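You operate a simulated robot arm through the tools that you are given. There is no shell and no other tool. Be economical: measure what you need, move in short steps, check, and stop when the job is done.

You run a simulated robot arm. Do the job below in one go: nothing can be reset, and whatever is moved stays where it is left.

## Task
Seal the bowl, then start the fan and heat at air 2.0 and 60 C.
Fine: switch the power on; set both dials before the fan; heat comes last.

The check looks at the end state, three seconds after you hand in, the way a careful person would. Anything else that was tipped, shoved, dropped, spilled or broken makes it a failure. A push-on lid holds only when it is set on centred and level and pressed home; a screw cap is set on level and turned clockwise until tight.

## Robot
A 6-joint arm with a fingered hand on a trunk, on a base that drives. Base frame: it is fixed to the floor where the robot stands at the start and does not move with it; the origin is under the middle of the robot, x ahead of it, y to its left, z up. Units: mm, degrees, N and s.
Its first joint turns from -166.0 to 166.0 degrees. Places, roughly: air dial on the dryer panel [700, 200, 1300]; black dial on the seal box [800, 100, 700]; black knob by the lower glass [500, 1000, 1200]; black knob by the upper glass [500, 1000, 1800]; blue button on the dryer panel [800, 0, 1200]; blue valve on the seal box [700, 0, 700]; coupling on the seal box [900, -100, 900]; far blue brake [400, 600, 100]; far blue clamp [600, 1200, 600]; far crank [400, 1500, 600]; far green clamp [600, 800, 600]; far orange clamp [900, 600, 600]; far pin [400, 1200, 600]; far plug [500, 1000, 800]; far slider [700, 700, 600]; far trolley [800, 1100, 400]. Payload 3.1 kg.
The tool frame sits at the grasp point between the pads (the TCP): z along the fingers, y along the line on which they close. The tips reach 22 mm beyond it. The gripper opens to 132 mm. The gripper's body begins 60 mm behind the TCP. The gripper is a hand of 4 fingers: y runs from the thumb to the fingers, the wrist lies at [0, 0, -218] in the tool frame, and closing takes about 1.5 s.
Orientation is told as [roll, pitch, yaw] about the base's x, y, z axes, in that order, counted from this pose: with the fingers straight down and closing along the base's y, the tool's x points along the base's -x, its y along +y and its z along -z.

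## Interface
- The arm moves only by the tool send_rows. Its argument "plan" is a list of rows, each an object (a shift or turn left out is 0, a gripper value left out holds the last) with "xyz": the shift along the tool's x, y, z in mm, a list of three; "rot": the turn, a rotation vector about the tool's x, y, z in degrees, a list of three. In form: [{"xyz": [x, y, z], "rot": [wx, wy, wz]}, ...]. A call has 1 to 8 rows; each row shifts and turns the commanded pose from where the row before left it, along the tool's axes as they then stand. "fingers" is the finger opening in mm, from 0 to 132, set as the call begins (left out, the last holds). A row lasts 0.2 s, in which the tool goes at most 50 mm and 8.6 degrees; a call with a longer step from one row to the next is refused whole, and so is a gripper value outside its range. Where a pose cannot be reached the arm comes as near as it can. A force on the tool above 50 N (or 10 N above the force at the start of the call, whichever is more), or a blocked arm, ends the call early, and 0.2 s more pass. Each finger travels about 153 mm/s and halts on what it meets, pressing with about 23 N; the grip force reading is that of the motor and also rises with nothing between the fingers. The clock runs only during rows and for 0.2 s after the last one: add rows that do not move to give the fingers time. The reply holds the time, the measured pose of the TCP, the force on the tool along the base axes, the opening and the grip force, in the units named above and with some noise, with the torque about the TCP (base axes, N m) and any sound that the robot's microphone picked up.
- Cameras (640 x 400 px; columns grow to the right, rows downward): "scene" is now at [21.6, 166.5, 1669.2]; the picture's right is [0.28, -0.96, 0.00], its down [-0.73, -0.21, -0.65] and it looks along [0.63, 0.18, -0.76] (base axes); focal length 255 px, centre (320, 200). "wrist" rides on the gripper at [53, -53, -84] in the tool frame; the picture's right is [0.71, 0.71, 0.00], its down [-0.53, 0.53, -0.67] and it looks along [-0.47, 0.47, 0.74] (tool axes); focal length 247 px, centre (320, 200). There is no depth. A picture from a camera that has moved, and an enlarged one, comes with that camera's place and axes in the base frame and with its lens. The place of the scene camera against the robot may be out by one fixed shift of up to 12 mm in any direction.
- grab_frame(camera): a new picture of that camera. It takes no simulated time.
- raise_lower(by): slides the trunk up (or, below 0, down) by that many mm; the arm and the scene camera ride with it, the base frame stays. It gives what a move gives, with no picture.
- steer(legs): drives the robot by 1 to 6 legs, each [ahead, left, turn to the left] in mm, mm and degrees, along the robot's own axes; the way and the turn of a leg run together, so that a leg with both is an arc; at most 1500 mm and 180 degrees a leg. The arm and the cameras ride along, it lands a little off, and it stops where it bumps. It gives what a move gives.
- set_fingers(finger1, finger2, finger3, thumb_bend): sets how far each is bent, from 0 (flat) to 100 (curled in); at 30 the hand is open as for a grip, at 70 the pads meet at the TCP. One left out holds its place. A second passes; each finger stops where it meets its share of the squeeze, and holds until it gets a number again. A gripper value or a shape takes the hand back. It gives what a move gives, with no picture; readings hold the bend of each and the force on the fingers (four entries, about 0 where the hand has none), thumb and palm.
- preshape(shape): the hand has 4 fingers and takes this shape, open, in about a second: jaw (thumb against the fingers, like two jaws); tri (thumb and two fingers); tip (a fingertip pinch); poke (one finger out to press); point (the index stretched); flat (the hand flat); cup (the hand cupped); fist (a fist). The gripper value then closes the fingers along that shape, each until it touches; the sizes above hold for jaw. It gives what a move gives, with no picture.
- head_to(pan, tilt): turns the head with the scene camera to pan (to the left, within 155 degrees either way) and tilt (down, from -29 to 69), counted from straight ahead of the robot. It gives what a move gives.
- close_up(camera, box): a new picture of the part [left, top, right, bottom] of that camera's present view, enlarged. It takes no simulated time.
- sign_off(): hands the job in; it is judged then, once.

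Go step by step. Nothing tells you exact positions but the pictures and the camera data: compare them with the known pose of the tool, close in by small moves and look again before you grip or let go. The budget is 120 turns and 78 pictures, counting those below and the enlarged ones. Unless the task says otherwise, let go and move clear before handing in, and close with one line.

The tools are called after "Request:" by a JSON object that holds its "api" and its "payload". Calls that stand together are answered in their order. send_rows: Moves the arm, as the interface text tells. Its arguments: {"type":"object","properties":{"plan":{"type":"array","items":{"type":"object","properties":{"xyz":{"type":"array","items":{"type":"number"}},"rot":{"type":"array","items":{"type":"number"}}}}},"fingers":{"type":"number"}},"required":["plan"]} The other tools are called the same way: raise_lower (by) slides the trunk up or down; preshape (shape) gives the hand a shape; set_fingers (finger1, finger2, finger3, thumb_bend) moves the fingers one by one; steer (legs) drives the base; head_to (pan, tilt) turns the head that bears the scene camera; grab_frame (camera) takes a picture; close_up (camera, box) takes an enlarged picture of a part of a camera's view; sign_off () hands the job in.

At the start:

```text
t: 0.0
tool_pos: [298.3, 134.5, 1406.0]
orientation: [0.1, -0.1, 0.1]
wrist_force: [0.1, -0.1, 0.3]
wrist_torque: [0.04, 0.01, 0.01]
width: 131.9
gripper_force: 0.1
shape: jaw
bend: [30.0, 30.0, 30.0, 30.0]
finger forces: [0.0, 0.0, 0.0, 0.0, 0.0, 0.0]
trunk travel left (down, up): [-345.0, 40.0]
robot x, y, heading: [0.8, -4.0, -0.2]
head pan, tilt: [16.1, 49.2]
```

scene: 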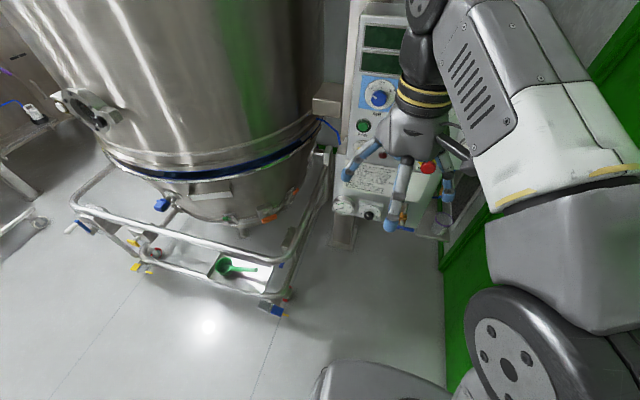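
wrist: 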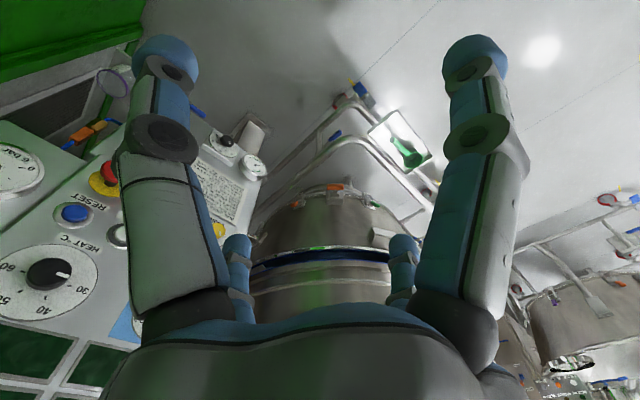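

I see a fluid-bed dryer on the left and its panel straight ahead, with a seal box below it. I'll look around with the head before moving anything.

Request:
{"api": "close_up", "payload": {"camera": "scene", "box": [300, 0, 480, 260]}}

Request:
{"api": "head_to", "payload": {"pan": 0, "tilt": 35}}

Request:
{"api": "grab_frame", "payload": {"camera": "scene"}}

```text
1.54 times, centred on (390, 130) of scene
camera zoom: at [21.6, 166.5, 1669.2], right [0.28, -0.96, 0.0], down [-0.73, -0.21, -0.65], along [0.63, 0.18, -0.76], focal length 392 px, centre (212, 308)
```

zoom: 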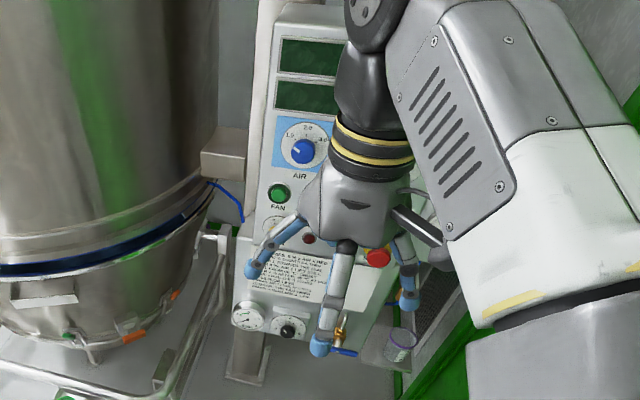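

```text
t: 0.8
tool_pos: [297.7, 134.7, 1405.0]
orientation: [0.1, 0.0, 0.0]
wrist_force: [0.1, -0.5, 0.2]
wrist_torque: [0.02, -0.01, 0.01]
width: 132.1
gripper_force: 0.1
shape: jaw
bend: [30.0, 30.0, 30.0, 30.0]
finger forces: [0.1, 0.1, 0.0, 0.0, 0.0, 0.0]
trunk travel left (down, up): [-345.0, 40.0]
robot x, y, heading: [-1.8, 1.4, 0.1]
head pan, tilt: [0.0, 35.0]
```

```text
74 pictures are left
camera scene: at [34.9, 145.1, 1689.8], right [0.0, -1.0, 0.0], down [-0.57, 0.0, -0.82], along [0.82, 0.0, -0.57], focal length 255 px, centre (320, 200)
```

scene: 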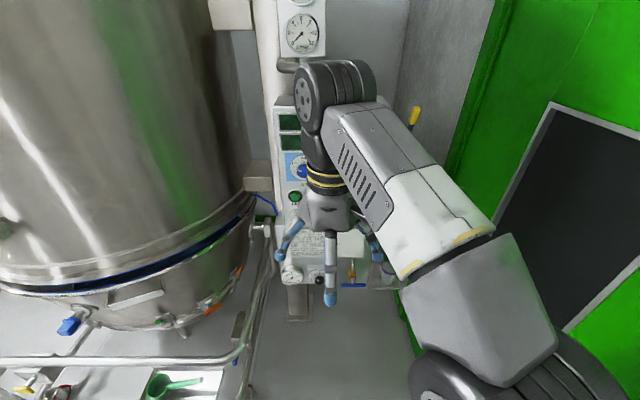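

The arm hides part of the panel. I'll swing the head for other views, including the yellow handle at the right (perhaps an isolator) and the gauge above the panel.

Request:
{"api": "head_to", "payload": {"pan": -10, "tilt": 5}}

Request:
{"api": "grab_frame", "payload": {"camera": "scene"}}

Request:
{"api": "close_up", "payload": {"camera": "wrist", "box": [0, 60, 280, 400]}}

```text
t: 1.7
tool_pos: [298.5, 134.4, 1405.6]
orientation: [0.0, 0.0, 0.1]
wrist_force: [0.2, -0.5, -0.3]
wrist_torque: [0.0, 0.03, 0.02]
width: 131.9
gripper_force: 0.0
shape: jaw
bend: [30.0, 30.0, 30.0, 30.0]
finger forces: [0.1, 0.1, 0.0, 0.0, 0.0, 0.1]
trunk travel left (down, up): [-345.0, 40.0]
robot x, y, heading: [-0.1, 1.5, 0.2]
head pan, tilt: [-10.0, 5.0]
```

```text
73 pictures are left
camera scene: at [37.4, 129.1, 1738.0], right [-0.17, -0.98, 0.0], down [-0.09, 0.02, -1.0], along [0.98, -0.17, -0.09], focal length 255 px, centre (320, 200)
```

scene: 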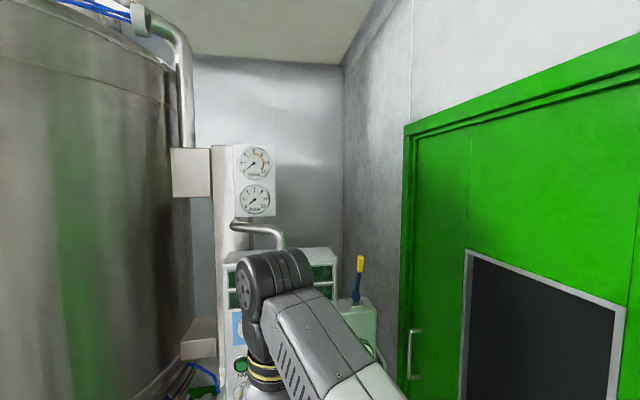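

```text
1.18 times, centred on (140, 230) of wrist
camera zoom: at [245.1, 82.4, 1489.5], right [-0.71, 0.71, 0.0], down [0.53, 0.53, 0.67], along [0.47, 0.47, -0.74], focal length 291 px, centre (532, 165)
```

zoom: 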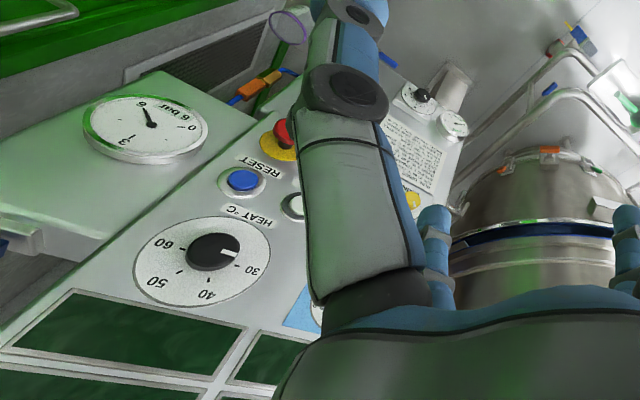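

There is a lever box by the right wall, probably the power isolator, plus gauges, and a text card low on the panel. I'll shift the arm right a little to uncover the panel and read the card.

Request:
{"api": "send_rows", "payload": {"plan": [{"xyz": [0, -45, 0]}, {"xyz": [0, -45, 0]}, {"xyz": [0, -45, 0]}, {"xyz": [10, -45, 0]}, {"xyz": [20, -40, 0]}]}}

Request:
{"api": "head_to", "payload": {"pan": 0, "tilt": 35}}

Request:
{"api": "close_up", "payload": {"camera": "scene", "box": [250, 90, 410, 300]}}

Request:
{"api": "grab_frame", "payload": {"camera": "wrist"}}

```text
t: 2.9
tool_pos: [265.9, -87.8, 1406.6]
orientation: [-0.1, 0.1, 0.0]
wrist_force: [0.0, -0.3, -0.2]
wrist_torque: [0.03, 0.01, -0.01]
width: 131.8
gripper_force: 0.1
shape: jaw
bend: [30.0, 30.0, 30.0, 30.0]
finger forces: [0.1, 0.0, 0.0, 0.1, 0.0, 0.0]
trunk travel left (down, up): [-345.0, 40.0]
robot x, y, heading: [4.3, 1.1, -0.2]
head pan, tilt: [-10.0, 5.0]
```

```text
t: 3.9
tool_pos: [267.0, -85.1, 1405.2]
orientation: [0.1, 0.1, -0.1]
wrist_force: [0.4, 1.2, 0.6]
wrist_torque: [0.0, 0.0, -0.02]
width: 132.0
gripper_force: 0.1
shape: jaw
bend: [30.0, 30.0, 30.0, 30.0]
finger forces: [0.0, 0.0, 0.0, 0.0, 0.1, 0.0]
trunk travel left (down, up): [-345.0, 40.0]
robot x, y, heading: [-1.2, -2.6, -0.1]
head pan, tilt: [0.0, 35.0]
```

```text
1.90 times, centred on (330, 195) of scene
camera zoom: at [34.9, 144.8, 1689.9], right [0.0, -1.0, 0.0], down [-0.57, 0.0, -0.82], along [0.82, 0.0, -0.57], focal length 485 px, centre (301, 210)
```

zoom: 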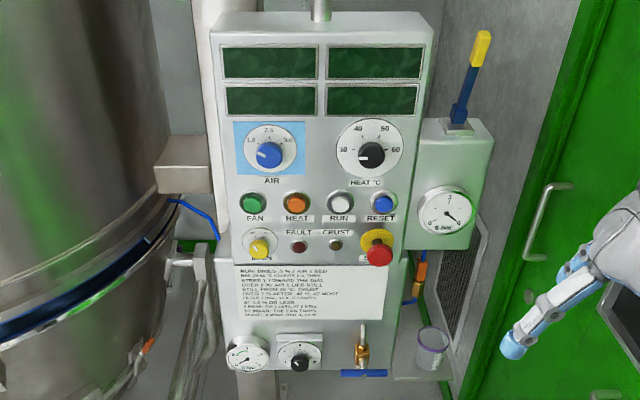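

```text
70 pictures are left
camera wrist: at [213.4, -137.7, 1490.2], right [-0.71, 0.71, 0.0], down [0.53, 0.53, 0.67], along [0.47, 0.47, -0.74], focal length 247 px, centre (320, 200)
```

wrist: 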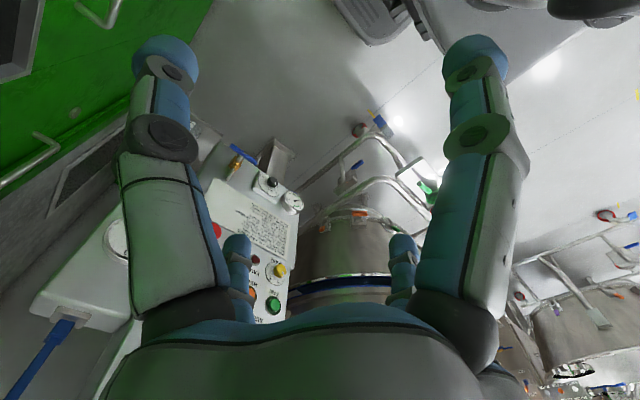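

Now the whole panel is visible: AIR and HEAT dials, FAN/HEAT/RUN/RESET buttons, a yellow MAIN switch and an e-stop. I'll read the card and inspect the seal box.

Request:
{"api": "close_up", "payload": {"camera": "scene", "box": [302, 215, 362, 253]}}

Request:
{"api": "close_up", "payload": {"camera": "scene", "box": [295, 145, 375, 230]}}

Request:
{"api": "close_up", "payload": {"camera": "scene", "box": [290, 240, 380, 300]}}

Request:
{"api": "close_up", "payload": {"camera": "scene", "box": [340, 90, 420, 290]}}

```text
10.53 times, centred on (332, 234) of scene
camera zoom: at [34.9, 144.8, 1689.9], right [0.0, -1.0, 0.0], down [-0.57, 0.0, -0.82], along [0.82, 0.0, -0.57], focal length 2681 px, centre (194, -158)
```

zoom: 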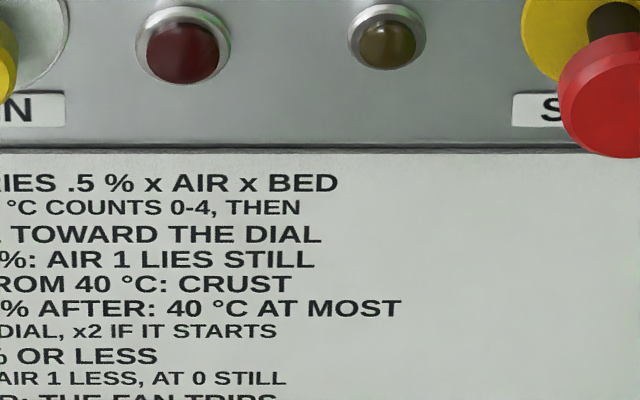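

```text
4.71 times, centred on (335, 188) of scene
camera zoom: at [34.9, 144.8, 1689.9], right [0.0, -1.0, 0.0], down [-0.57, 0.0, -0.82], along [0.82, 0.0, -0.57], focal length 1199 px, centre (249, 259)
```

zoom: 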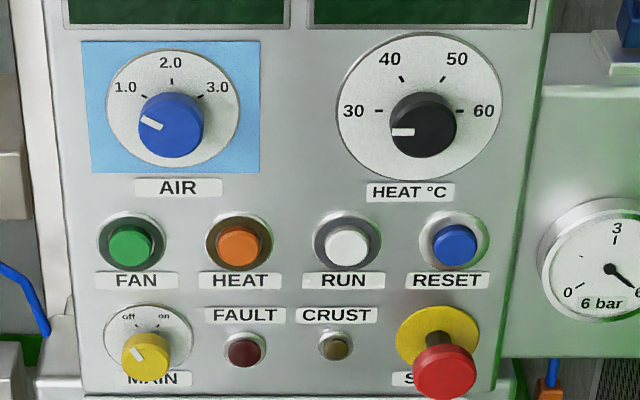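

```text
6.67 times, centred on (335, 270) of scene
camera zoom: at [34.9, 144.8, 1689.9], right [0.0, -1.0, 0.0], down [-0.57, 0.0, -0.82], along [0.82, 0.0, -0.57], focal length 1698 px, centre (220, -267)
```

zoom: 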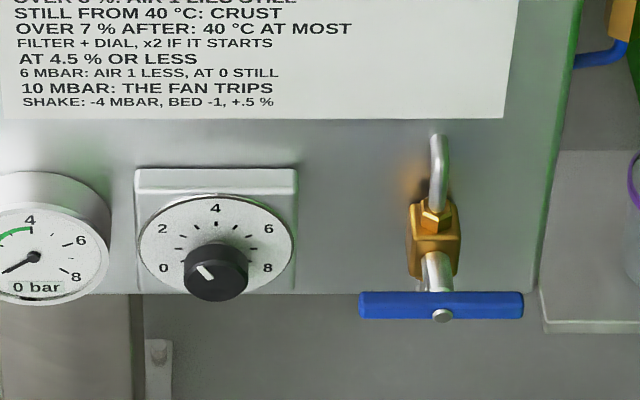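

```text
2.00 times, centred on (380, 190) of scene
camera zoom: at [34.9, 144.8, 1689.9], right [0.0, -1.0, 0.0], down [-0.57, 0.0, -0.82], along [0.82, 0.0, -0.57], focal length 509 px, centre (200, 220)
```

zoom: 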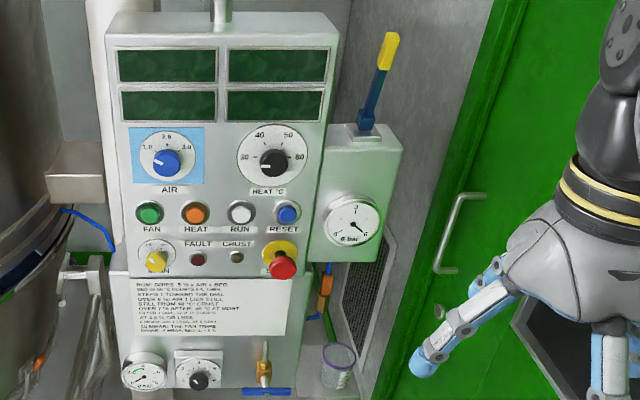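

The seal box has its own gauge (reads 0 bar), a regulator dial at 0, and a blue cross-handle valve. I'll read the card's left half, the small gauges, the coupling, and check the bowl joint.

Request:
{"api": "close_up", "payload": {"camera": "scene", "box": [286, 222, 346, 262]}}

Request:
{"api": "close_up", "payload": {"camera": "scene", "box": [285, 255, 325, 285]}}

Request:
{"api": "close_up", "payload": {"camera": "scene", "box": [365, 200, 415, 295]}}

Request:
{"api": "head_to", "payload": {"pan": 25, "tilt": 35}}

Request:
{"api": "grab_frame", "payload": {"camera": "scene"}}

```text
10.00 times, centred on (316, 242) of scene
camera zoom: at [34.9, 144.8, 1689.9], right [0.0, -1.0, 0.0], down [-0.57, 0.0, -0.82], along [0.82, 0.0, -0.57], focal length 2547 px, centre (360, -220)
```

zoom: 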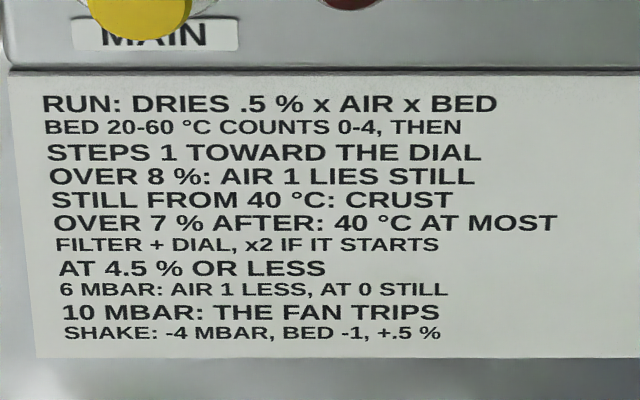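

```text
13.33 times, centred on (305, 270) of scene
camera zoom: at [34.9, 144.8, 1689.9], right [0.0, -1.0, 0.0], down [-0.57, 0.0, -0.82], along [0.82, 0.0, -0.57], focal length 3396 px, centre (520, -733)
```

zoom: 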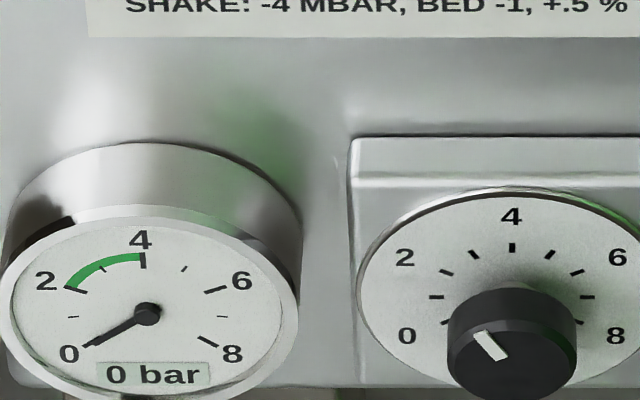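

```text
4.21 times, centred on (390, 248) of scene
camera zoom: at [34.9, 144.8, 1689.9], right [0.0, -1.0, 0.0], down [-0.57, 0.0, -0.82], along [0.82, 0.0, -0.57], focal length 1072 px, centre (25, 0)
```

zoom: 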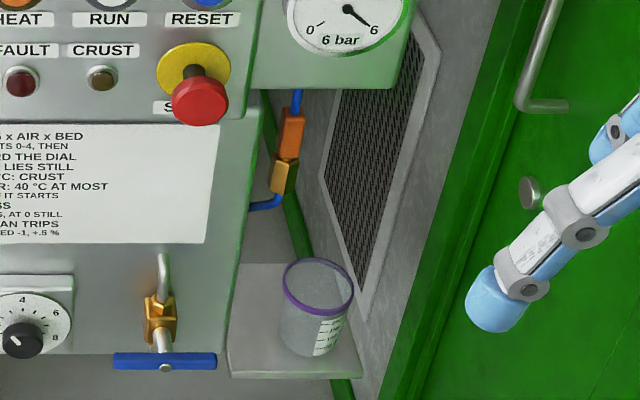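

```text
t: 4.8
tool_pos: [266.3, -85.4, 1404.9]
orientation: [0.0, -0.1, 0.0]
wrist_force: [0.1, -0.6, 0.4]
wrist_torque: [-0.04, 0.04, 0.0]
width: 131.9
gripper_force: 0.0
shape: jaw
bend: [30.0, 30.0, 30.0, 30.0]
finger forces: [0.1, 0.1, 0.1, 0.0, 0.0, 0.0]
trunk travel left (down, up): [-345.0, 40.0]
robot x, y, heading: [2.5, 0.8, -0.0]
head pan, tilt: [25.0, 35.0]
```

```text
62 pictures are left
camera scene: at [26.7, 182.1, 1689.9], right [0.42, -0.91, 0.0], down [-0.52, -0.24, -0.82], along [0.74, 0.35, -0.57], focal length 255 px, centre (320, 200)
```

scene: 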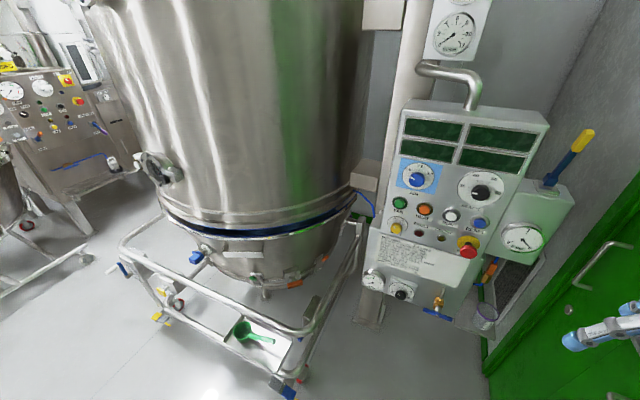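

The supply reads 6 bar and the coupling looks joined. The gasket ring between bowl and vessel is visible; I'll check the bowl clamps and the top of the machine once, closely.

Request:
{"api": "close_up", "payload": {"camera": "scene", "box": [150, 190, 350, 315]}}

Request:
{"api": "close_up", "payload": {"camera": "scene", "box": [100, 230, 320, 400]}}

```text
3.20 times, centred on (250, 252) of scene
camera zoom: at [26.7, 182.1, 1689.9], right [0.42, -0.91, 0.0], down [-0.52, -0.24, -0.82], along [0.74, 0.35, -0.57], focal length 815 px, centre (544, 32)
```

zoom: 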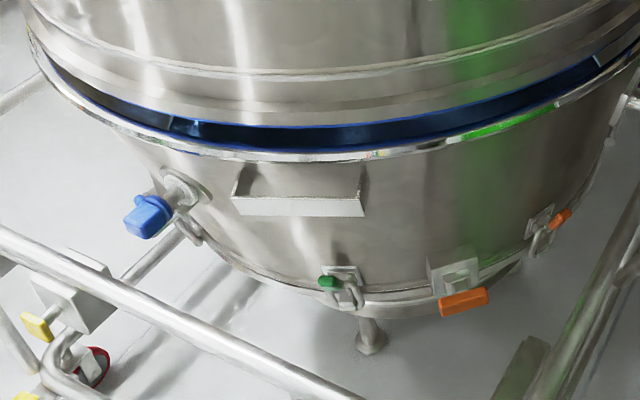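

```text
2.35 times, centred on (210, 315) of scene
camera zoom: at [26.7, 182.1, 1689.9], right [0.42, -0.91, 0.0], down [-0.52, -0.24, -0.82], along [0.74, 0.35, -0.57], focal length 599 px, centre (579, -71)
```

zoom: 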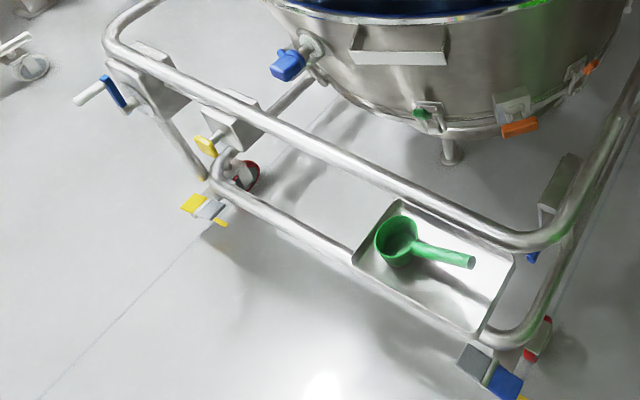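

The bowl sits under the vessel with its clamps looking uniform, so sealing means inflating the gasket: regulator to about 3 bar, then valve open. I'll lower the trunk for a second viewpoint to triangulate the panel.

Request:
{"api": "raise_lower", "payload": {"by": -300}}

Request:
{"api": "head_to", "payload": {"pan": 0, "tilt": 20}}

Request:
{"api": "close_up", "payload": {"camera": "scene", "box": [240, 50, 420, 300]}}

```text
t: 7.8
tool_pos: [267.4, -86.1, 1103.9]
orientation: [0.0, 0.0, 0.0]
wrist_force: [0.0, 1.2, 0.3]
wrist_torque: [0.01, 0.01, -0.02]
width: 131.8
gripper_force: 0.0
shape: jaw
bend: [30.0, 30.0, 30.0, 30.0]
finger forces: [0.0, 0.0, 0.1, 0.1, 0.0, 0.0]
trunk travel left (down, up): [-45.0, 340.0]
robot x, y, heading: [-0.4, -0.2, -0.1]
head pan, tilt: [25.0, 35.0]
```

```text
t: 8.7
tool_pos: [266.5, -86.1, 1103.9]
orientation: [0.0, 0.0, -0.1]
wrist_force: [-0.2, -0.2, 0.1]
wrist_torque: [0.04, -0.06, -0.03]
width: 132.2
gripper_force: 0.1
shape: jaw
bend: [30.0, 30.0, 30.0, 30.0]
finger forces: [0.0, 0.1, 0.0, 0.0, 0.1, 0.1]
trunk travel left (down, up): [-45.0, 340.0]
robot x, y, heading: [-0.8, -0.3, 0.1]
head pan, tilt: [0.0, 20.0]
```

```text
1.60 times, centred on (330, 175) of scene
camera zoom: at [40.0, 145.0, 1412.6], right [0.0, -1.0, 0.0], down [-0.34, 0.0, -0.94], along [0.94, 0.0, -0.34], focal length 408 px, centre (304, 240)
```

zoom: 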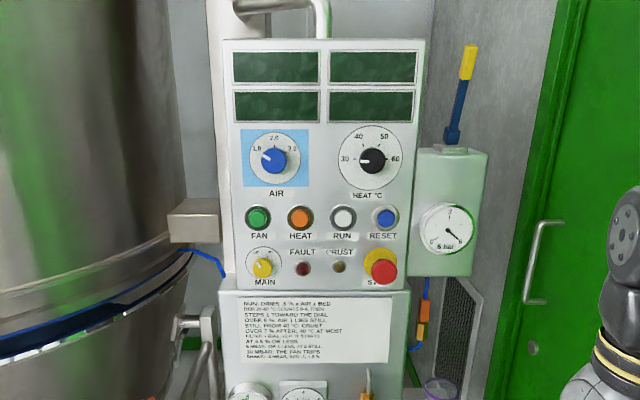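

Triangulation gives (mm): FAN (764,230,1195), HEAT button y≈152, MAIN (770,227,1089), AIR knob (760,201,1298), HEAT dial (750,28,1301), and the panel faces −x. Next I'll pivot the hand about its wrist so the fingers point forward.

Request:
{"api": "send_rows", "payload": {"plan": [{"xyz": [-32.2, 0, -2.4], "rot": [0, -8.5, 0]}, {"xyz": [-32.2, 0, -2.4], "rot": [0, -8.5, 0]}, {"xyz": [-32.2, 0, -2.4], "rot": [0, -8.5, 0]}, {"xyz": [-32.2, 0, -2.4], "rot": [0, -8.5, 0]}, {"xyz": [-32.2, 0, -2.4], "rot": [0, -8.5, 0]}]}}

Request:
{"api": "send_rows", "payload": {"plan": [{"xyz": [-32.2, 0, -2.4], "rot": [0, -8.5, 0]}, {"xyz": [-32.2, 0, -2.4], "rot": [0, -8.5, 0]}, {"xyz": [-32.2, 0, -2.4], "rot": [0, -8.5, 0]}, {"xyz": [-32.2, 0, -2.4], "rot": [0, -8.5, 0]}, {"xyz": [-32.2, 0, -2.4], "rot": [0, -8.5, 0]}, {"xyz": [-19, 0, -1], "rot": [0, -5, 0]}]}}

Request:
{"api": "grab_frame", "payload": {"camera": "scene"}}

Request:
{"api": "grab_frame", "payload": {"camera": "wrist"}}

```text
t: 9.9
tool_pos: [415.3, -86.0, 1160.3]
orientation: [0.0, -42.7, 0.0]
wrist_force: [-0.1, 0.5, -0.4]
wrist_torque: [-0.03, -0.03, 0.02]
width: 131.8
gripper_force: 0.1
shape: jaw
bend: [30.0, 30.0, 30.0, 30.0]
finger forces: [0.0, 0.1, 0.1, 0.0, 0.0, 0.0]
trunk travel left (down, up): [-45.0, 340.0]
robot x, y, heading: [0.0, -2.8, -0.0]
head pan, tilt: [0.0, 20.0]
```

```text
t: 11.3
tool_pos: [482.4, -87.5, 1321.0]
orientation: [176.7, -89.9, -176.7]
wrist_force: [-0.1, -0.6, 0.0]
wrist_torque: [0.01, 0.01, 0.0]
width: 132.1
gripper_force: 0.0
shape: jaw
bend: [30.0, 30.0, 30.0, 30.0]
finger forces: [0.0, 0.0, 0.0, 0.1, 0.0, 0.1]
trunk travel left (down, up): [-45.0, 340.0]
robot x, y, heading: [3.8, -0.8, -0.0]
head pan, tilt: [0.0, 20.0]
```

```text
58 pictures are left
camera scene: at [40.0, 145.0, 1412.6], right [0.0, -1.0, 0.0], down [-0.34, 0.0, -0.94], along [0.94, 0.0, -0.34], focal length 255 px, centre (320, 200)
```

scene: 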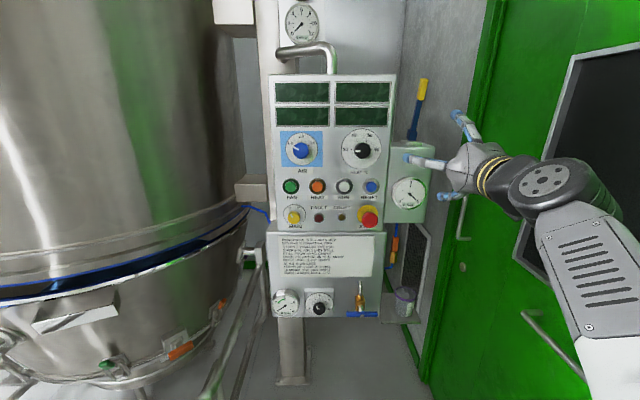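

```text
57 pictures are left
camera wrist: at [399.2, -138.5, 1269.1], right [0.0, 0.71, -0.71], down [-0.67, 0.53, 0.53], along [0.74, 0.47, 0.47], focal length 247 px, centre (320, 200)
```

wrist: 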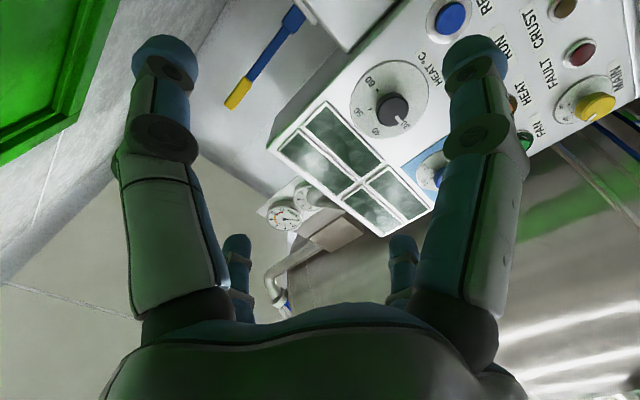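

Fingers now point at the panel. I'll look at the regulator dial from this flatter angle, then move the arm left and down toward MAIN's line while still well clear.

Request:
{"api": "close_up", "payload": {"camera": "scene", "box": [268, 280, 388, 330]}}

Request:
{"api": "send_rows", "payload": {"plan": [{"xyz": [29, 39, 0]}, {"xyz": [29, 39, 0]}, {"xyz": [29, 39, 0]}, {"xyz": [29, 39, 0]}, {"xyz": [29, 39, 0]}, {"xyz": [29, 39, 0]}, {"xyz": [29, 39, 0]}, {"xyz": [29, 39, 0]}]}}

Request:
{"api": "grab_frame", "payload": {"camera": "scene"}}

```text
5.33 times, centred on (328, 305) of scene
camera zoom: at [40.0, 145.0, 1412.6], right [0.0, -1.0, 0.0], down [-0.34, 0.0, -0.94], along [0.94, 0.0, -0.34], focal length 1358 px, centre (277, -360)
```

zoom: 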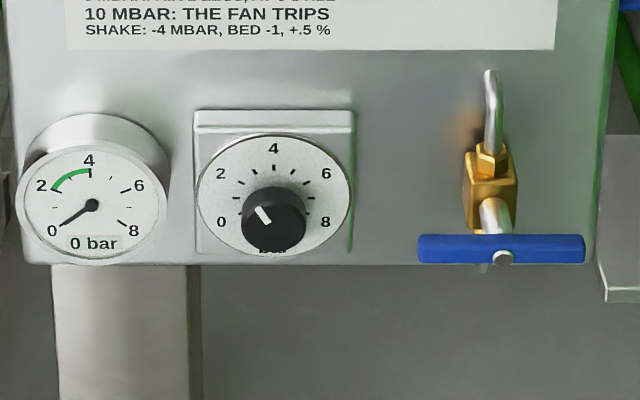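

```text
t: 13.1
tool_pos: [487.2, 219.6, 1094.8]
orientation: [-118.2, -90.0, 118.2]
wrist_force: [0.3, 0.3, -0.7]
wrist_torque: [0.0, -0.04, 0.01]
width: 131.6
gripper_force: 0.0
shape: jaw
bend: [30.0, 30.0, 30.0, 30.0]
finger forces: [0.0, 0.1, 0.0, 0.0, 0.0, 0.0]
out of reach, approached as far as the arm can: row 3
trunk travel left (down, up): [-45.0, 340.0]
robot x, y, heading: [-2.3, 0.7, 0.0]
head pan, tilt: [0.0, 20.0]
```

```text
55 pictures are left
camera scene: at [40.4, 145.7, 1412.5], right [0.0, -1.0, 0.0], down [-0.34, 0.0, -0.94], along [0.94, 0.0, -0.34], focal length 255 px, centre (320, 200)
```

scene: 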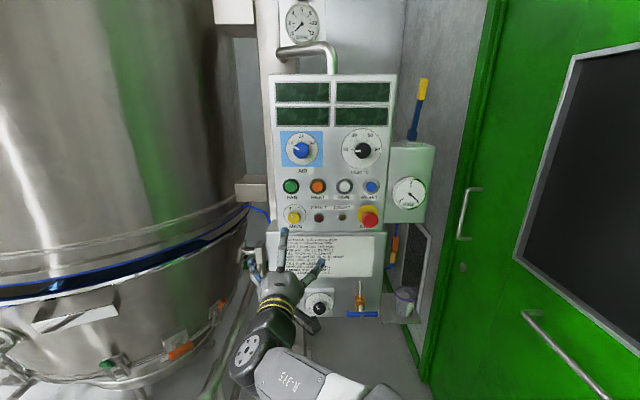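

Reach is fine, and the regulator pointer already stands near 3 bar, inside the green band, so only the blue valve should be needed. The fingers form a cross, so I'll narrow the opening and drive ahead toward MAIN.

Request:
{"api": "steer", "payload": {"legs": [[170, 0, 0]]}}

Request:
{"api": "send_rows", "payload": {"plan": [{"rot": [0, 0, -8.5]}, {"rot": [0, 0, -8.5]}, {"rot": [0, 0, -8.5]}, {"rot": [0, 0, -8.5]}, {"rot": [0, 0, -8]}], "fingers": 75}}

Request:
{"api": "grab_frame", "payload": {"camera": "wrist"}}

Request:
{"api": "grab_frame", "payload": {"camera": "scene"}}

```text
t: 14.5
tool_pos: [659.4, 215.8, 1096.2]
orientation: [-12.7, -89.9, 12.3]
wrist_force: [1.0, 0.3, -0.9]
wrist_torque: [0.0, 0.02, 0.01]
width: 131.8
gripper_force: 0.1
shape: jaw
bend: [30.0, 30.0, 30.0, 30.0]
finger forces: [0.1, 0.1, 0.0, 0.0, 0.0, 0.1]
trunk travel left (down, up): [-45.0, 340.0]
robot x, y, heading: [172.3, -0.8, -0.2]
head pan, tilt: [0.0, 20.0]
```

```text
t: 15.7
tool_pos: [658.5, 214.7, 1096.7]
orientation: [-90.0, -47.8, 89.8]
wrist_force: [-0.7, 0.1, 0.9]
wrist_torque: [-0.01, -0.01, -0.02]
width: 75.5
gripper_force: 0.0
shape: jaw
bend: [33.0, 33.0, 33.0, 70.0]
finger forces: [0.0, 0.0, 0.0, 0.0, 0.0, 0.0]
trunk travel left (down, up): [-45.0, 340.0]
robot x, y, heading: [171.8, 0.2, -0.1]
head pan, tilt: [0.0, 20.0]
```

```text
54 pictures are left
camera wrist: at [574.5, 141.3, 1092.8], right [0.0, 0.05, -1.0], down [-0.66, 0.75, 0.04], along [0.75, 0.66, 0.03], focal length 247 px, centre (320, 200)
```

wrist: 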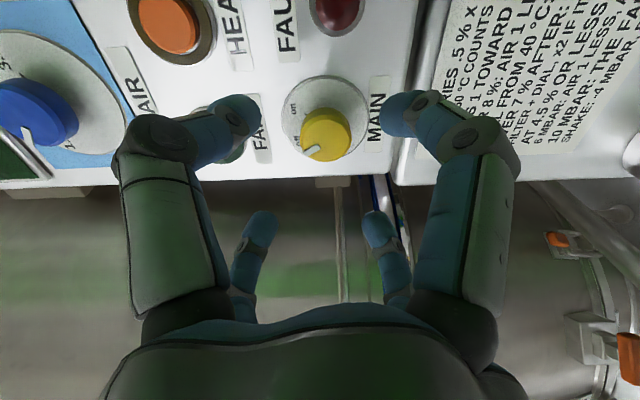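

```text
53 pictures are left
camera scene: at [211.7, 144.3, 1412.6], right [-0.01, -1.0, 0.0], down [-0.34, 0.0, -0.94], along [0.94, -0.01, -0.34], focal length 255 px, centre (320, 200)
```

scene: 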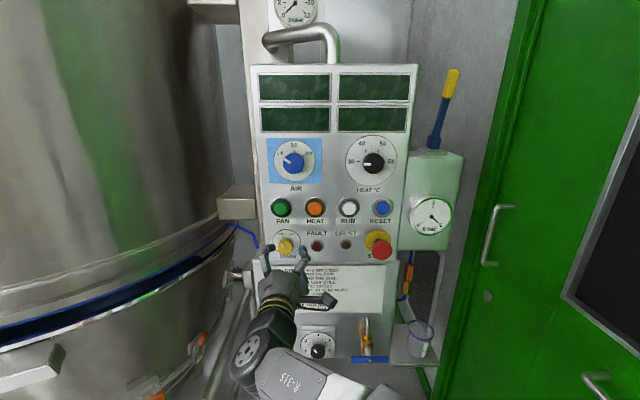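

The wrist view puts the MAIN knob at about (760, 231, 1092). I'll centre on it and go forward 60 mm, then look again.

Request:
{"api": "send_rows", "payload": {"plan": [{"xyz": [-8, 14.4, 0]}, {"xyz": [0, 0, 30]}, {"xyz": [0, 0, 30]}]}}

Request:
{"api": "grab_frame", "payload": {"camera": "wrist"}}

Request:
{"api": "close_up", "payload": {"camera": "scene", "box": [245, 200, 335, 300]}}

```text
t: 16.5
tool_pos: [719.4, 233.1, 1090.0]
orientation: [-90.0, -48.0, 89.6]
wrist_force: [-0.2, -0.2, -0.5]
wrist_torque: [-0.02, 0.05, 0.01]
width: 75.3
gripper_force: 0.1
shape: jaw
bend: [33.0, 33.0, 33.0, 70.0]
finger forces: [0.0, 0.0, 0.0, 0.1, 0.1, 0.1]
trunk travel left (down, up): [-45.0, 340.0]
robot x, y, heading: [170.5, 1.5, -0.2]
head pan, tilt: [0.0, 20.0]
```

```text
52 pictures are left
camera wrist: at [635.8, 160.0, 1087.4], right [0.0, 0.05, -1.0], down [-0.66, 0.75, 0.04], along [0.75, 0.66, 0.03], focal length 247 px, centre (320, 200)
```

wrist: 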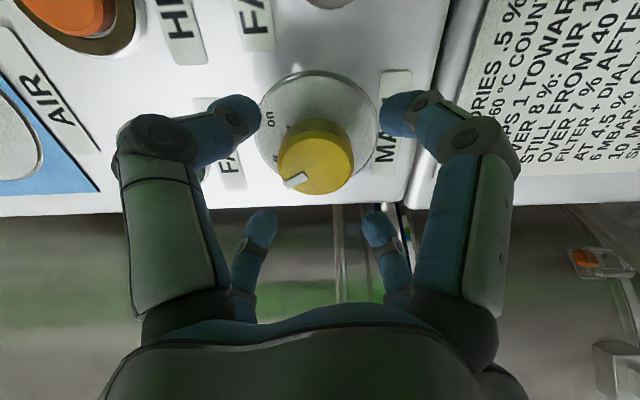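

```text
4.00 times, centred on (290, 250) of scene
camera zoom: at [212.3, 144.4, 1412.6], right [-0.01, -1.0, 0.0], down [-0.34, 0.0, -0.94], along [0.94, -0.01, -0.34], focal length 1019 px, centre (440, 0)
```

zoom: 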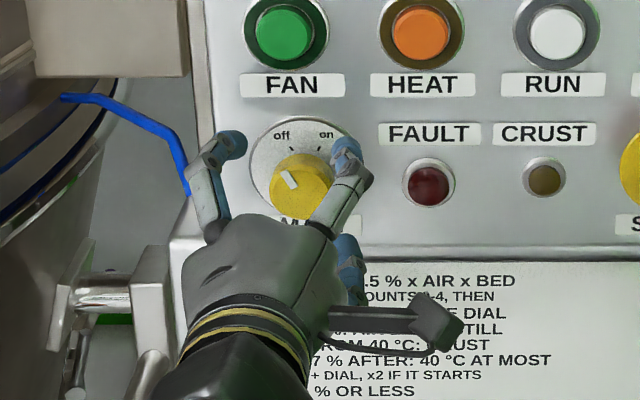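

The hand is nearly coaxial with the knob, pointer at "off". I'll trim 4 mm right, go forward to straddle the knob and close.

Request:
{"api": "send_rows", "payload": {"plan": [{"xyz": [1.3, -4.3, 0]}, {"xyz": [0, 0, 12]}, {"xyz": [0, 0, 12]}]}}

Request:
{"api": "send_rows", "payload": {"plan": [{}, {}, {}, {}, {}, {}], "fingers": 20}}

Request:
{"api": "grab_frame", "payload": {"camera": "wrist"}}

```text
t: 17.3
tool_pos: [744.8, 228.8, 1093.8]
orientation: [-90.0, -48.0, 89.7]
wrist_force: [0.5, -0.1, -0.1]
wrist_torque: [0.03, -0.01, -0.03]
width: 75.5
gripper_force: 0.0
shape: jaw
bend: [33.0, 33.0, 33.0, 70.0]
finger forces: [0.0, 0.0, 0.0, 0.1, 0.0, 0.0]
trunk travel left (down, up): [-45.0, 340.0]
robot x, y, heading: [170.2, 3.2, -0.3]
head pan, tilt: [0.0, 20.0]
```

```text
t: 18.7
tool_pos: [743.0, 226.1, 1093.3]
orientation: [-90.0, -47.9, 89.7]
wrist_force: [0.2, -1.9, 0.5]
wrist_torque: [0.02, -0.02, 0.0]
width: 21.1
gripper_force: 0.3
shape: jaw
bend: [75.0, 75.0, 76.0, 70.0]
finger forces: [1.0, 0.7, 0.4, 0.0, 2.1, 0.1]
trunk travel left (down, up): [-45.0, 340.0]
robot x, y, heading: [171.5, -0.5, -0.3]
head pan, tilt: [0.0, 20.0]
```

```text
50 pictures are left
camera wrist: at [659.7, 154.1, 1090.3], right [0.0, 0.05, -1.0], down [-0.66, 0.75, 0.04], along [0.75, 0.66, 0.04], focal length 247 px, centre (320, 200)
```

wrist: 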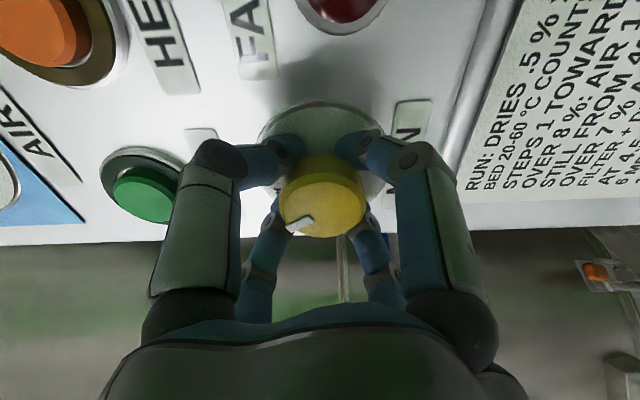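

The fingers have closed around the knob with light contact. I'll squeeze fully and turn clockwise in steps.

Request:
{"api": "send_rows", "payload": {"plan": [{}, {}, {}, {"rot": [0, 0, 8]}, {"rot": [0, 0, 8]}, {"rot": [0, 0, 8]}, {"rot": [0, 0, 8]}], "fingers": 0}}

Request:
{"api": "grab_frame", "payload": {"camera": "wrist"}}

```text
t: 20.3
tool_pos: [746.4, 226.1, 1092.6]
orientation: [-89.3, -80.2, 89.1]
wrist_force: [20.3, 0.5, 10.5]
wrist_torque: [-0.06, -0.1, 0.16]
width: 19.6
gripper_force: 22.9
shape: jaw
bend: [77.0, 76.0, 75.0, 62.0]
finger forces: [17.2, 18.4, 18.9, 0.0, 26.4, 0.1]
trunk travel left (down, up): [-45.0, 340.0]
robot x, y, heading: [167.5, -3.9, -0.4]
head pan, tilt: [0.0, 20.0]
```

```text
49 pictures are left
camera wrist: at [662.4, 167.0, 1050.4], right [0.0, 0.58, -0.82], down [-0.66, 0.61, 0.43], along [0.75, 0.54, 0.38], focal length 247 px, centre (320, 200)
```

wrist: 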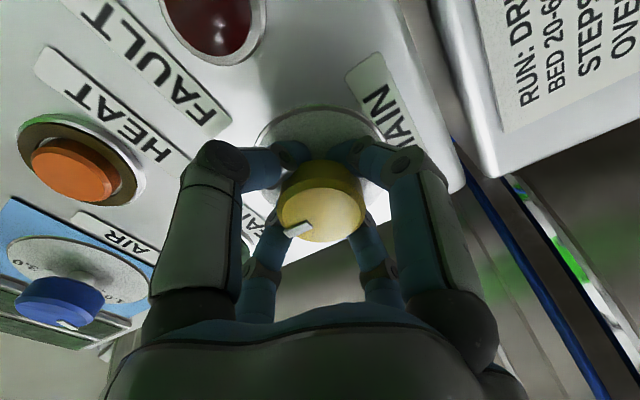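

The pointer turned with the hand by about 30°. I'll continue clockwise until the stop.

Request:
{"api": "send_rows", "payload": {"plan": [{"rot": [0, 0, 8]}, {"rot": [0, 0, 8]}, {"rot": [0, 0, 8]}, {"rot": [0, 0, 8]}, {"rot": [0, 0, 8]}]}}

Request:
{"api": "grab_frame", "payload": {"camera": "scene"}}

Request:
{"api": "grab_frame", "payload": {"camera": "wrist"}}

```text
t: 21.5
tool_pos: [747.1, 226.3, 1092.5]
orientation: [89.8, -59.9, -90.3]
wrist_force: [19.9, -3.5, 9.3]
wrist_torque: [-0.87, -0.09, 0.26]
width: 18.9
gripper_force: 22.8
shape: jaw
bend: [77.0, 76.0, 75.0, 62.0]
finger forces: [20.4, 27.7, 20.2, 0.2, 29.3, 0.0]
trunk travel left (down, up): [-45.0, 340.0]
robot x, y, heading: [172.9, -1.8, -0.3]
head pan, tilt: [0.0, 20.0]
```

```text
48 pictures are left
camera scene: at [215.1, 143.4, 1412.6], right [-0.01, -1.0, 0.0], down [-0.34, 0.0, -0.94], along [0.94, -0.01, -0.34], focal length 255 px, centre (320, 200)
```

scene: 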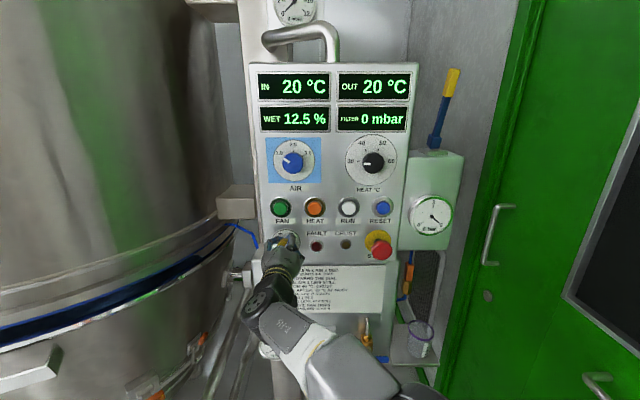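

```text
47 pictures are left
camera wrist: at [662.9, 208.0, 1020.9], right [0.01, 0.97, -0.26], down [-0.67, 0.2, 0.72], along [0.75, 0.17, 0.64], focal length 247 px, centre (320, 200)
```

wrist: 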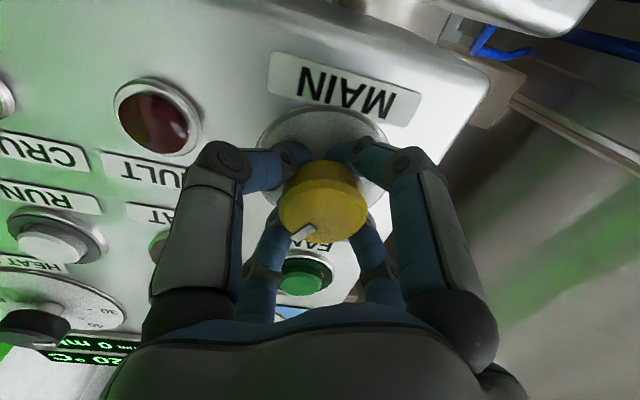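

Power is on: the displays are lit (20 °C, WET 12.5 %, filter 0 mbar). I'll release, back off, and unwind the hand for the AIR dial.

Request:
{"api": "send_rows", "payload": {"plan": [{}, {}, {}, {}, {"xyz": [0, 0, -30]}, {"xyz": [0, 0, -35]}], "fingers": 75}}

Request:
{"api": "send_rows", "payload": {"plan": [{"rot": [0, 0, -8.4]}, {"rot": [0, 0, -8.4]}, {"rot": [0, 0, -8.4]}, {"rot": [0, 0, -8.4]}, {"rot": [0, 0, -8.4]}, {"rot": [0, 0, -8.4]}, {"rot": [0, 0, -8.4]}, {"rot": [0, 0, -8.4]}]}}

Request:
{"api": "raise_lower", "payload": {"by": 205}}

Request:
{"api": "grab_frame", "payload": {"camera": "wrist"}}

```text
t: 22.9
tool_pos: [679.4, 230.7, 1094.2]
orientation: [90.1, -60.1, -90.4]
wrist_force: [-0.2, -0.5, 0.9]
wrist_torque: [0.03, -0.04, -0.01]
width: 74.2
gripper_force: 0.1
shape: jaw
bend: [33.0, 33.0, 33.0, 70.0]
finger forces: [0.0, 0.0, 0.1, 0.0, 0.0, 0.0]
trunk travel left (down, up): [-45.0, 340.0]
robot x, y, heading: [172.0, -0.2, -0.4]
head pan, tilt: [0.0, 20.0]
```

```text
t: 24.7
tool_pos: [678.6, 227.2, 1093.8]
orientation: [-90.0, -52.6, 89.7]
wrist_force: [0.4, -1.1, -0.6]
wrist_torque: [0.02, 0.03, -0.02]
width: 74.6
gripper_force: 0.1
shape: jaw
bend: [33.0, 33.0, 33.0, 70.0]
finger forces: [0.0, 0.0, 0.0, 0.0, 0.1, 0.0]
trunk travel left (down, up): [-45.0, 340.0]
robot x, y, heading: [172.5, 0.5, -0.4]
head pan, tilt: [0.0, 20.0]
```

```text
t: 26.9
tool_pos: [678.8, 226.3, 1298.8]
orientation: [-90.0, -52.8, 89.7]
wrist_force: [0.0, -0.1, -0.6]
wrist_torque: [0.0, 0.0, -0.01]
width: 74.4
gripper_force: 0.1
shape: jaw
bend: [33.0, 33.0, 33.0, 70.0]
finger forces: [0.0, 0.1, 0.0, 0.0, 0.1, 0.1]
trunk travel left (down, up): [-250.0, 135.0]
robot x, y, heading: [172.6, 0.2, -0.4]
head pan, tilt: [0.0, 20.0]
```

```text
46 pictures are left
camera wrist: at [594.3, 154.1, 1290.0], right [0.0, 0.14, -0.99], down [-0.66, 0.74, 0.1], along [0.75, 0.66, 0.09], focal length 247 px, centre (320, 200)
```

wrist: 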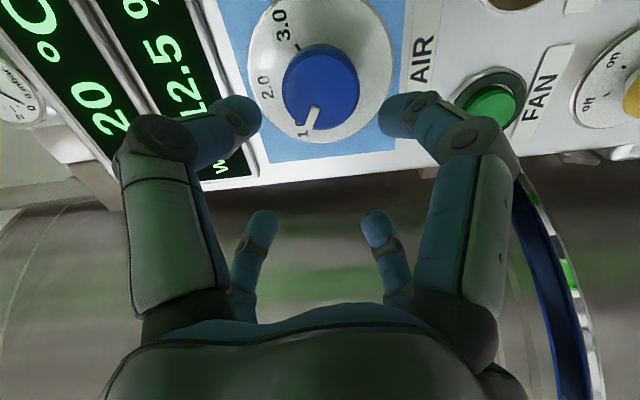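

AIR knob sits at about (748, 201, 1296), pointer at 1.0. I'll align on it, go in and grip.

Request:
{"api": "send_rows", "payload": {"plan": [{"xyz": [17.5, -18.5, 0]}, {"xyz": [0, 0, 22]}, {"xyz": [0, 0, 22]}, {"xyz": [0, 0, 22]}], "fingers": 85}}

Request:
{"api": "grab_frame", "payload": {"camera": "wrist"}}

```text
t: 27.9
tool_pos: [745.2, 202.7, 1293.8]
orientation: [-90.0, -52.8, 89.7]
wrist_force: [0.2, -0.1, -0.2]
wrist_torque: [0.02, 0.01, -0.03]
width: 84.5
gripper_force: 0.0
shape: jaw
bend: [30.0, 30.0, 30.0, 70.0]
finger forces: [0.0, 0.1, 0.0, 0.0, 0.0, 0.1]
trunk travel left (down, up): [-250.0, 135.0]
robot x, y, heading: [171.5, -2.1, -0.2]
head pan, tilt: [0.0, 20.0]
```

```text
45 pictures are left
camera wrist: at [660.5, 129.9, 1285.1], right [0.0, 0.14, -0.99], down [-0.66, 0.74, 0.1], along [0.75, 0.66, 0.09], focal length 247 px, centre (320, 200)
```

wrist: 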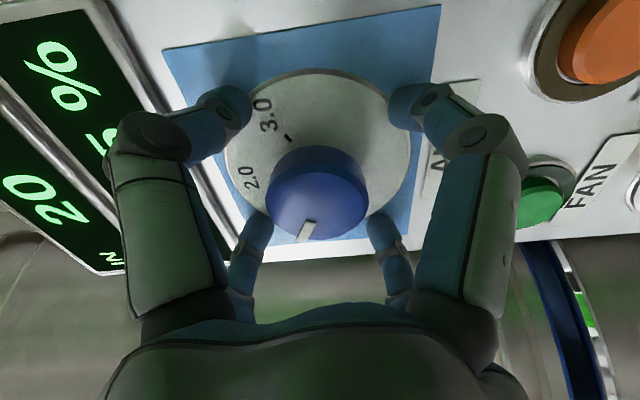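

The hand is centred on the AIR knob. Closing and turning about 56°, then checking.

Request:
{"api": "send_rows", "payload": {"plan": [{}, {}, {}, {}, {}, {}, {}, {}], "fingers": 0}}

Request:
{"api": "send_rows", "payload": {"plan": [{"rot": [0, 0, 8]}, {"rot": [0, 0, 8]}, {"rot": [0, 0, 8]}, {"rot": [0, 0, 8]}, {"rot": [0, 0, 8]}, {"rot": [0, 0, 8]}, {"rot": [0, 0, 8]}]}}

Request:
{"api": "grab_frame", "payload": {"camera": "wrist"}}

Request:
{"api": "close_up", "payload": {"camera": "scene", "box": [245, 180, 425, 330]}}

```text
t: 29.8
tool_pos: [746.5, 200.4, 1294.1]
orientation: [-89.8, -52.8, 89.7]
wrist_force: [21.8, 0.1, 14.7]
wrist_torque: [-0.05, -0.24, -0.1]
width: 28.5
gripper_force: 22.8
shape: jaw
bend: [78.0, 77.0, 77.0, 62.0]
finger forces: [17.0, 17.6, 19.8, 0.1, 33.3, 0.0]
trunk travel left (down, up): [-250.0, 135.0]
robot x, y, heading: [171.9, 0.7, -0.2]
head pan, tilt: [0.0, 20.0]
```

```text
t: 31.4
tool_pos: [748.0, 201.3, 1295.1]
orientation: [89.7, -70.9, -90.0]
wrist_force: [24.2, 1.1, 16.4]
wrist_torque: [-0.04, -0.11, 0.01]
width: 27.7
gripper_force: 23.8
shape: jaw
bend: [78.0, 77.0, 77.0, 61.0]
finger forces: [16.3, 21.9, 23.3, 0.0, 25.1, 0.0]
trunk travel left (down, up): [-250.0, 135.0]
robot x, y, heading: [171.2, 2.2, -0.4]
head pan, tilt: [0.0, 20.0]
```

```text
44 pictures are left
camera wrist: at [663.5, 170.0, 1228.7], right [0.0, 0.9, -0.44], down [-0.66, 0.33, 0.67], along [0.75, 0.29, 0.6], focal length 247 px, centre (320, 200)
```

wrist: 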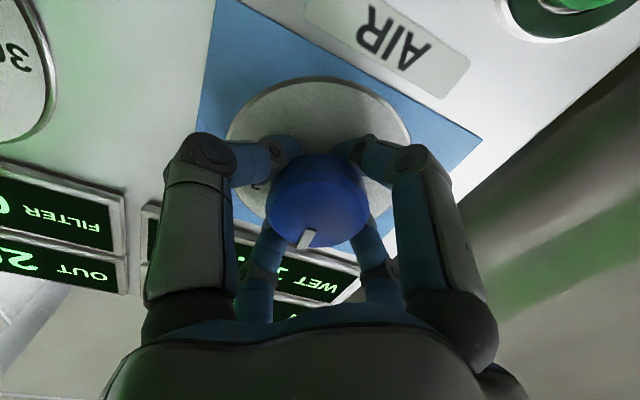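

```text
2.67 times, centred on (335, 255) of scene
camera zoom: at [217.2, 144.1, 1617.8], right [-0.01, -1.0, 0.0], down [-0.35, 0.0, -0.94], along [0.94, -0.01, -0.35], focal length 679 px, centre (280, 53)
```

zoom: 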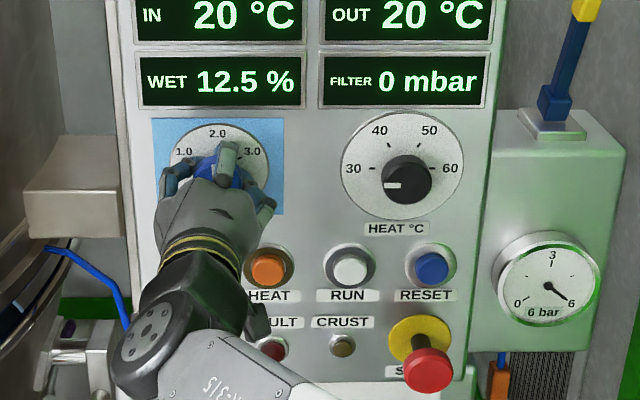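

It turned about 56° with the hand. I'll release, back off and check the pointer squarely.

Request:
{"api": "send_rows", "payload": {"plan": [{}, {}, {}, {}, {"xyz": [0, 0, -35]}, {"xyz": [0, 0, -35]}], "fingers": 85}}

Request:
{"api": "grab_frame", "payload": {"camera": "wrist"}}

Request:
{"api": "close_up", "payload": {"camera": "scene", "box": [265, 205, 345, 265]}}

```text
t: 32.8
tool_pos: [671.9, 200.2, 1296.3]
orientation: [90.1, -71.1, -90.5]
wrist_force: [-0.4, 0.8, -0.6]
wrist_torque: [0.0, -0.03, -0.01]
width: 84.5
gripper_force: 0.1
shape: jaw
bend: [30.0, 30.0, 30.0, 70.0]
finger forces: [0.0, 0.0, 0.0, 0.0, 0.1, 0.1]
trunk travel left (down, up): [-250.0, 135.0]
robot x, y, heading: [168.5, -4.1, -0.2]
head pan, tilt: [0.0, 20.0]
```

```text
42 pictures are left
camera wrist: at [587.9, 167.8, 1230.8], right [0.01, 0.9, -0.44], down [-0.67, 0.33, 0.67], along [0.75, 0.29, 0.6], focal length 247 px, centre (320, 200)
```

wrist: 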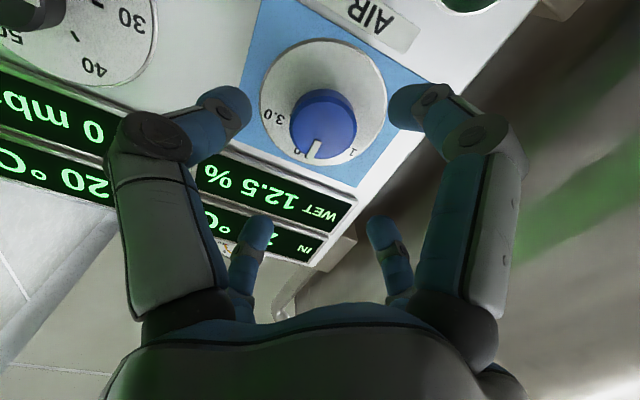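

```text
6.67 times, centred on (305, 235) of scene
camera zoom: at [211.0, 144.0, 1617.9], right [-0.01, -1.0, 0.0], down [-0.34, 0.0, -0.94], along [0.94, -0.01, -0.34], focal length 1698 px, centre (420, -33)
```

zoom: 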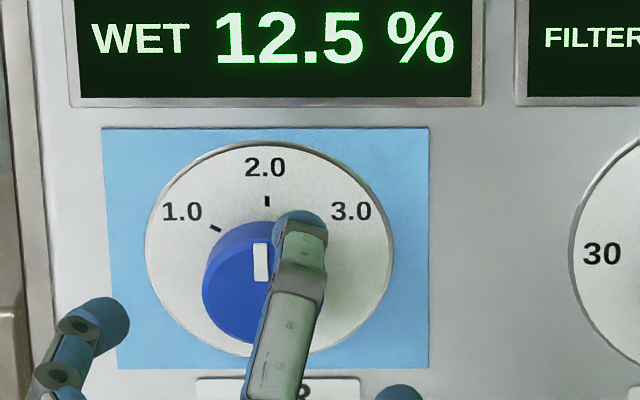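

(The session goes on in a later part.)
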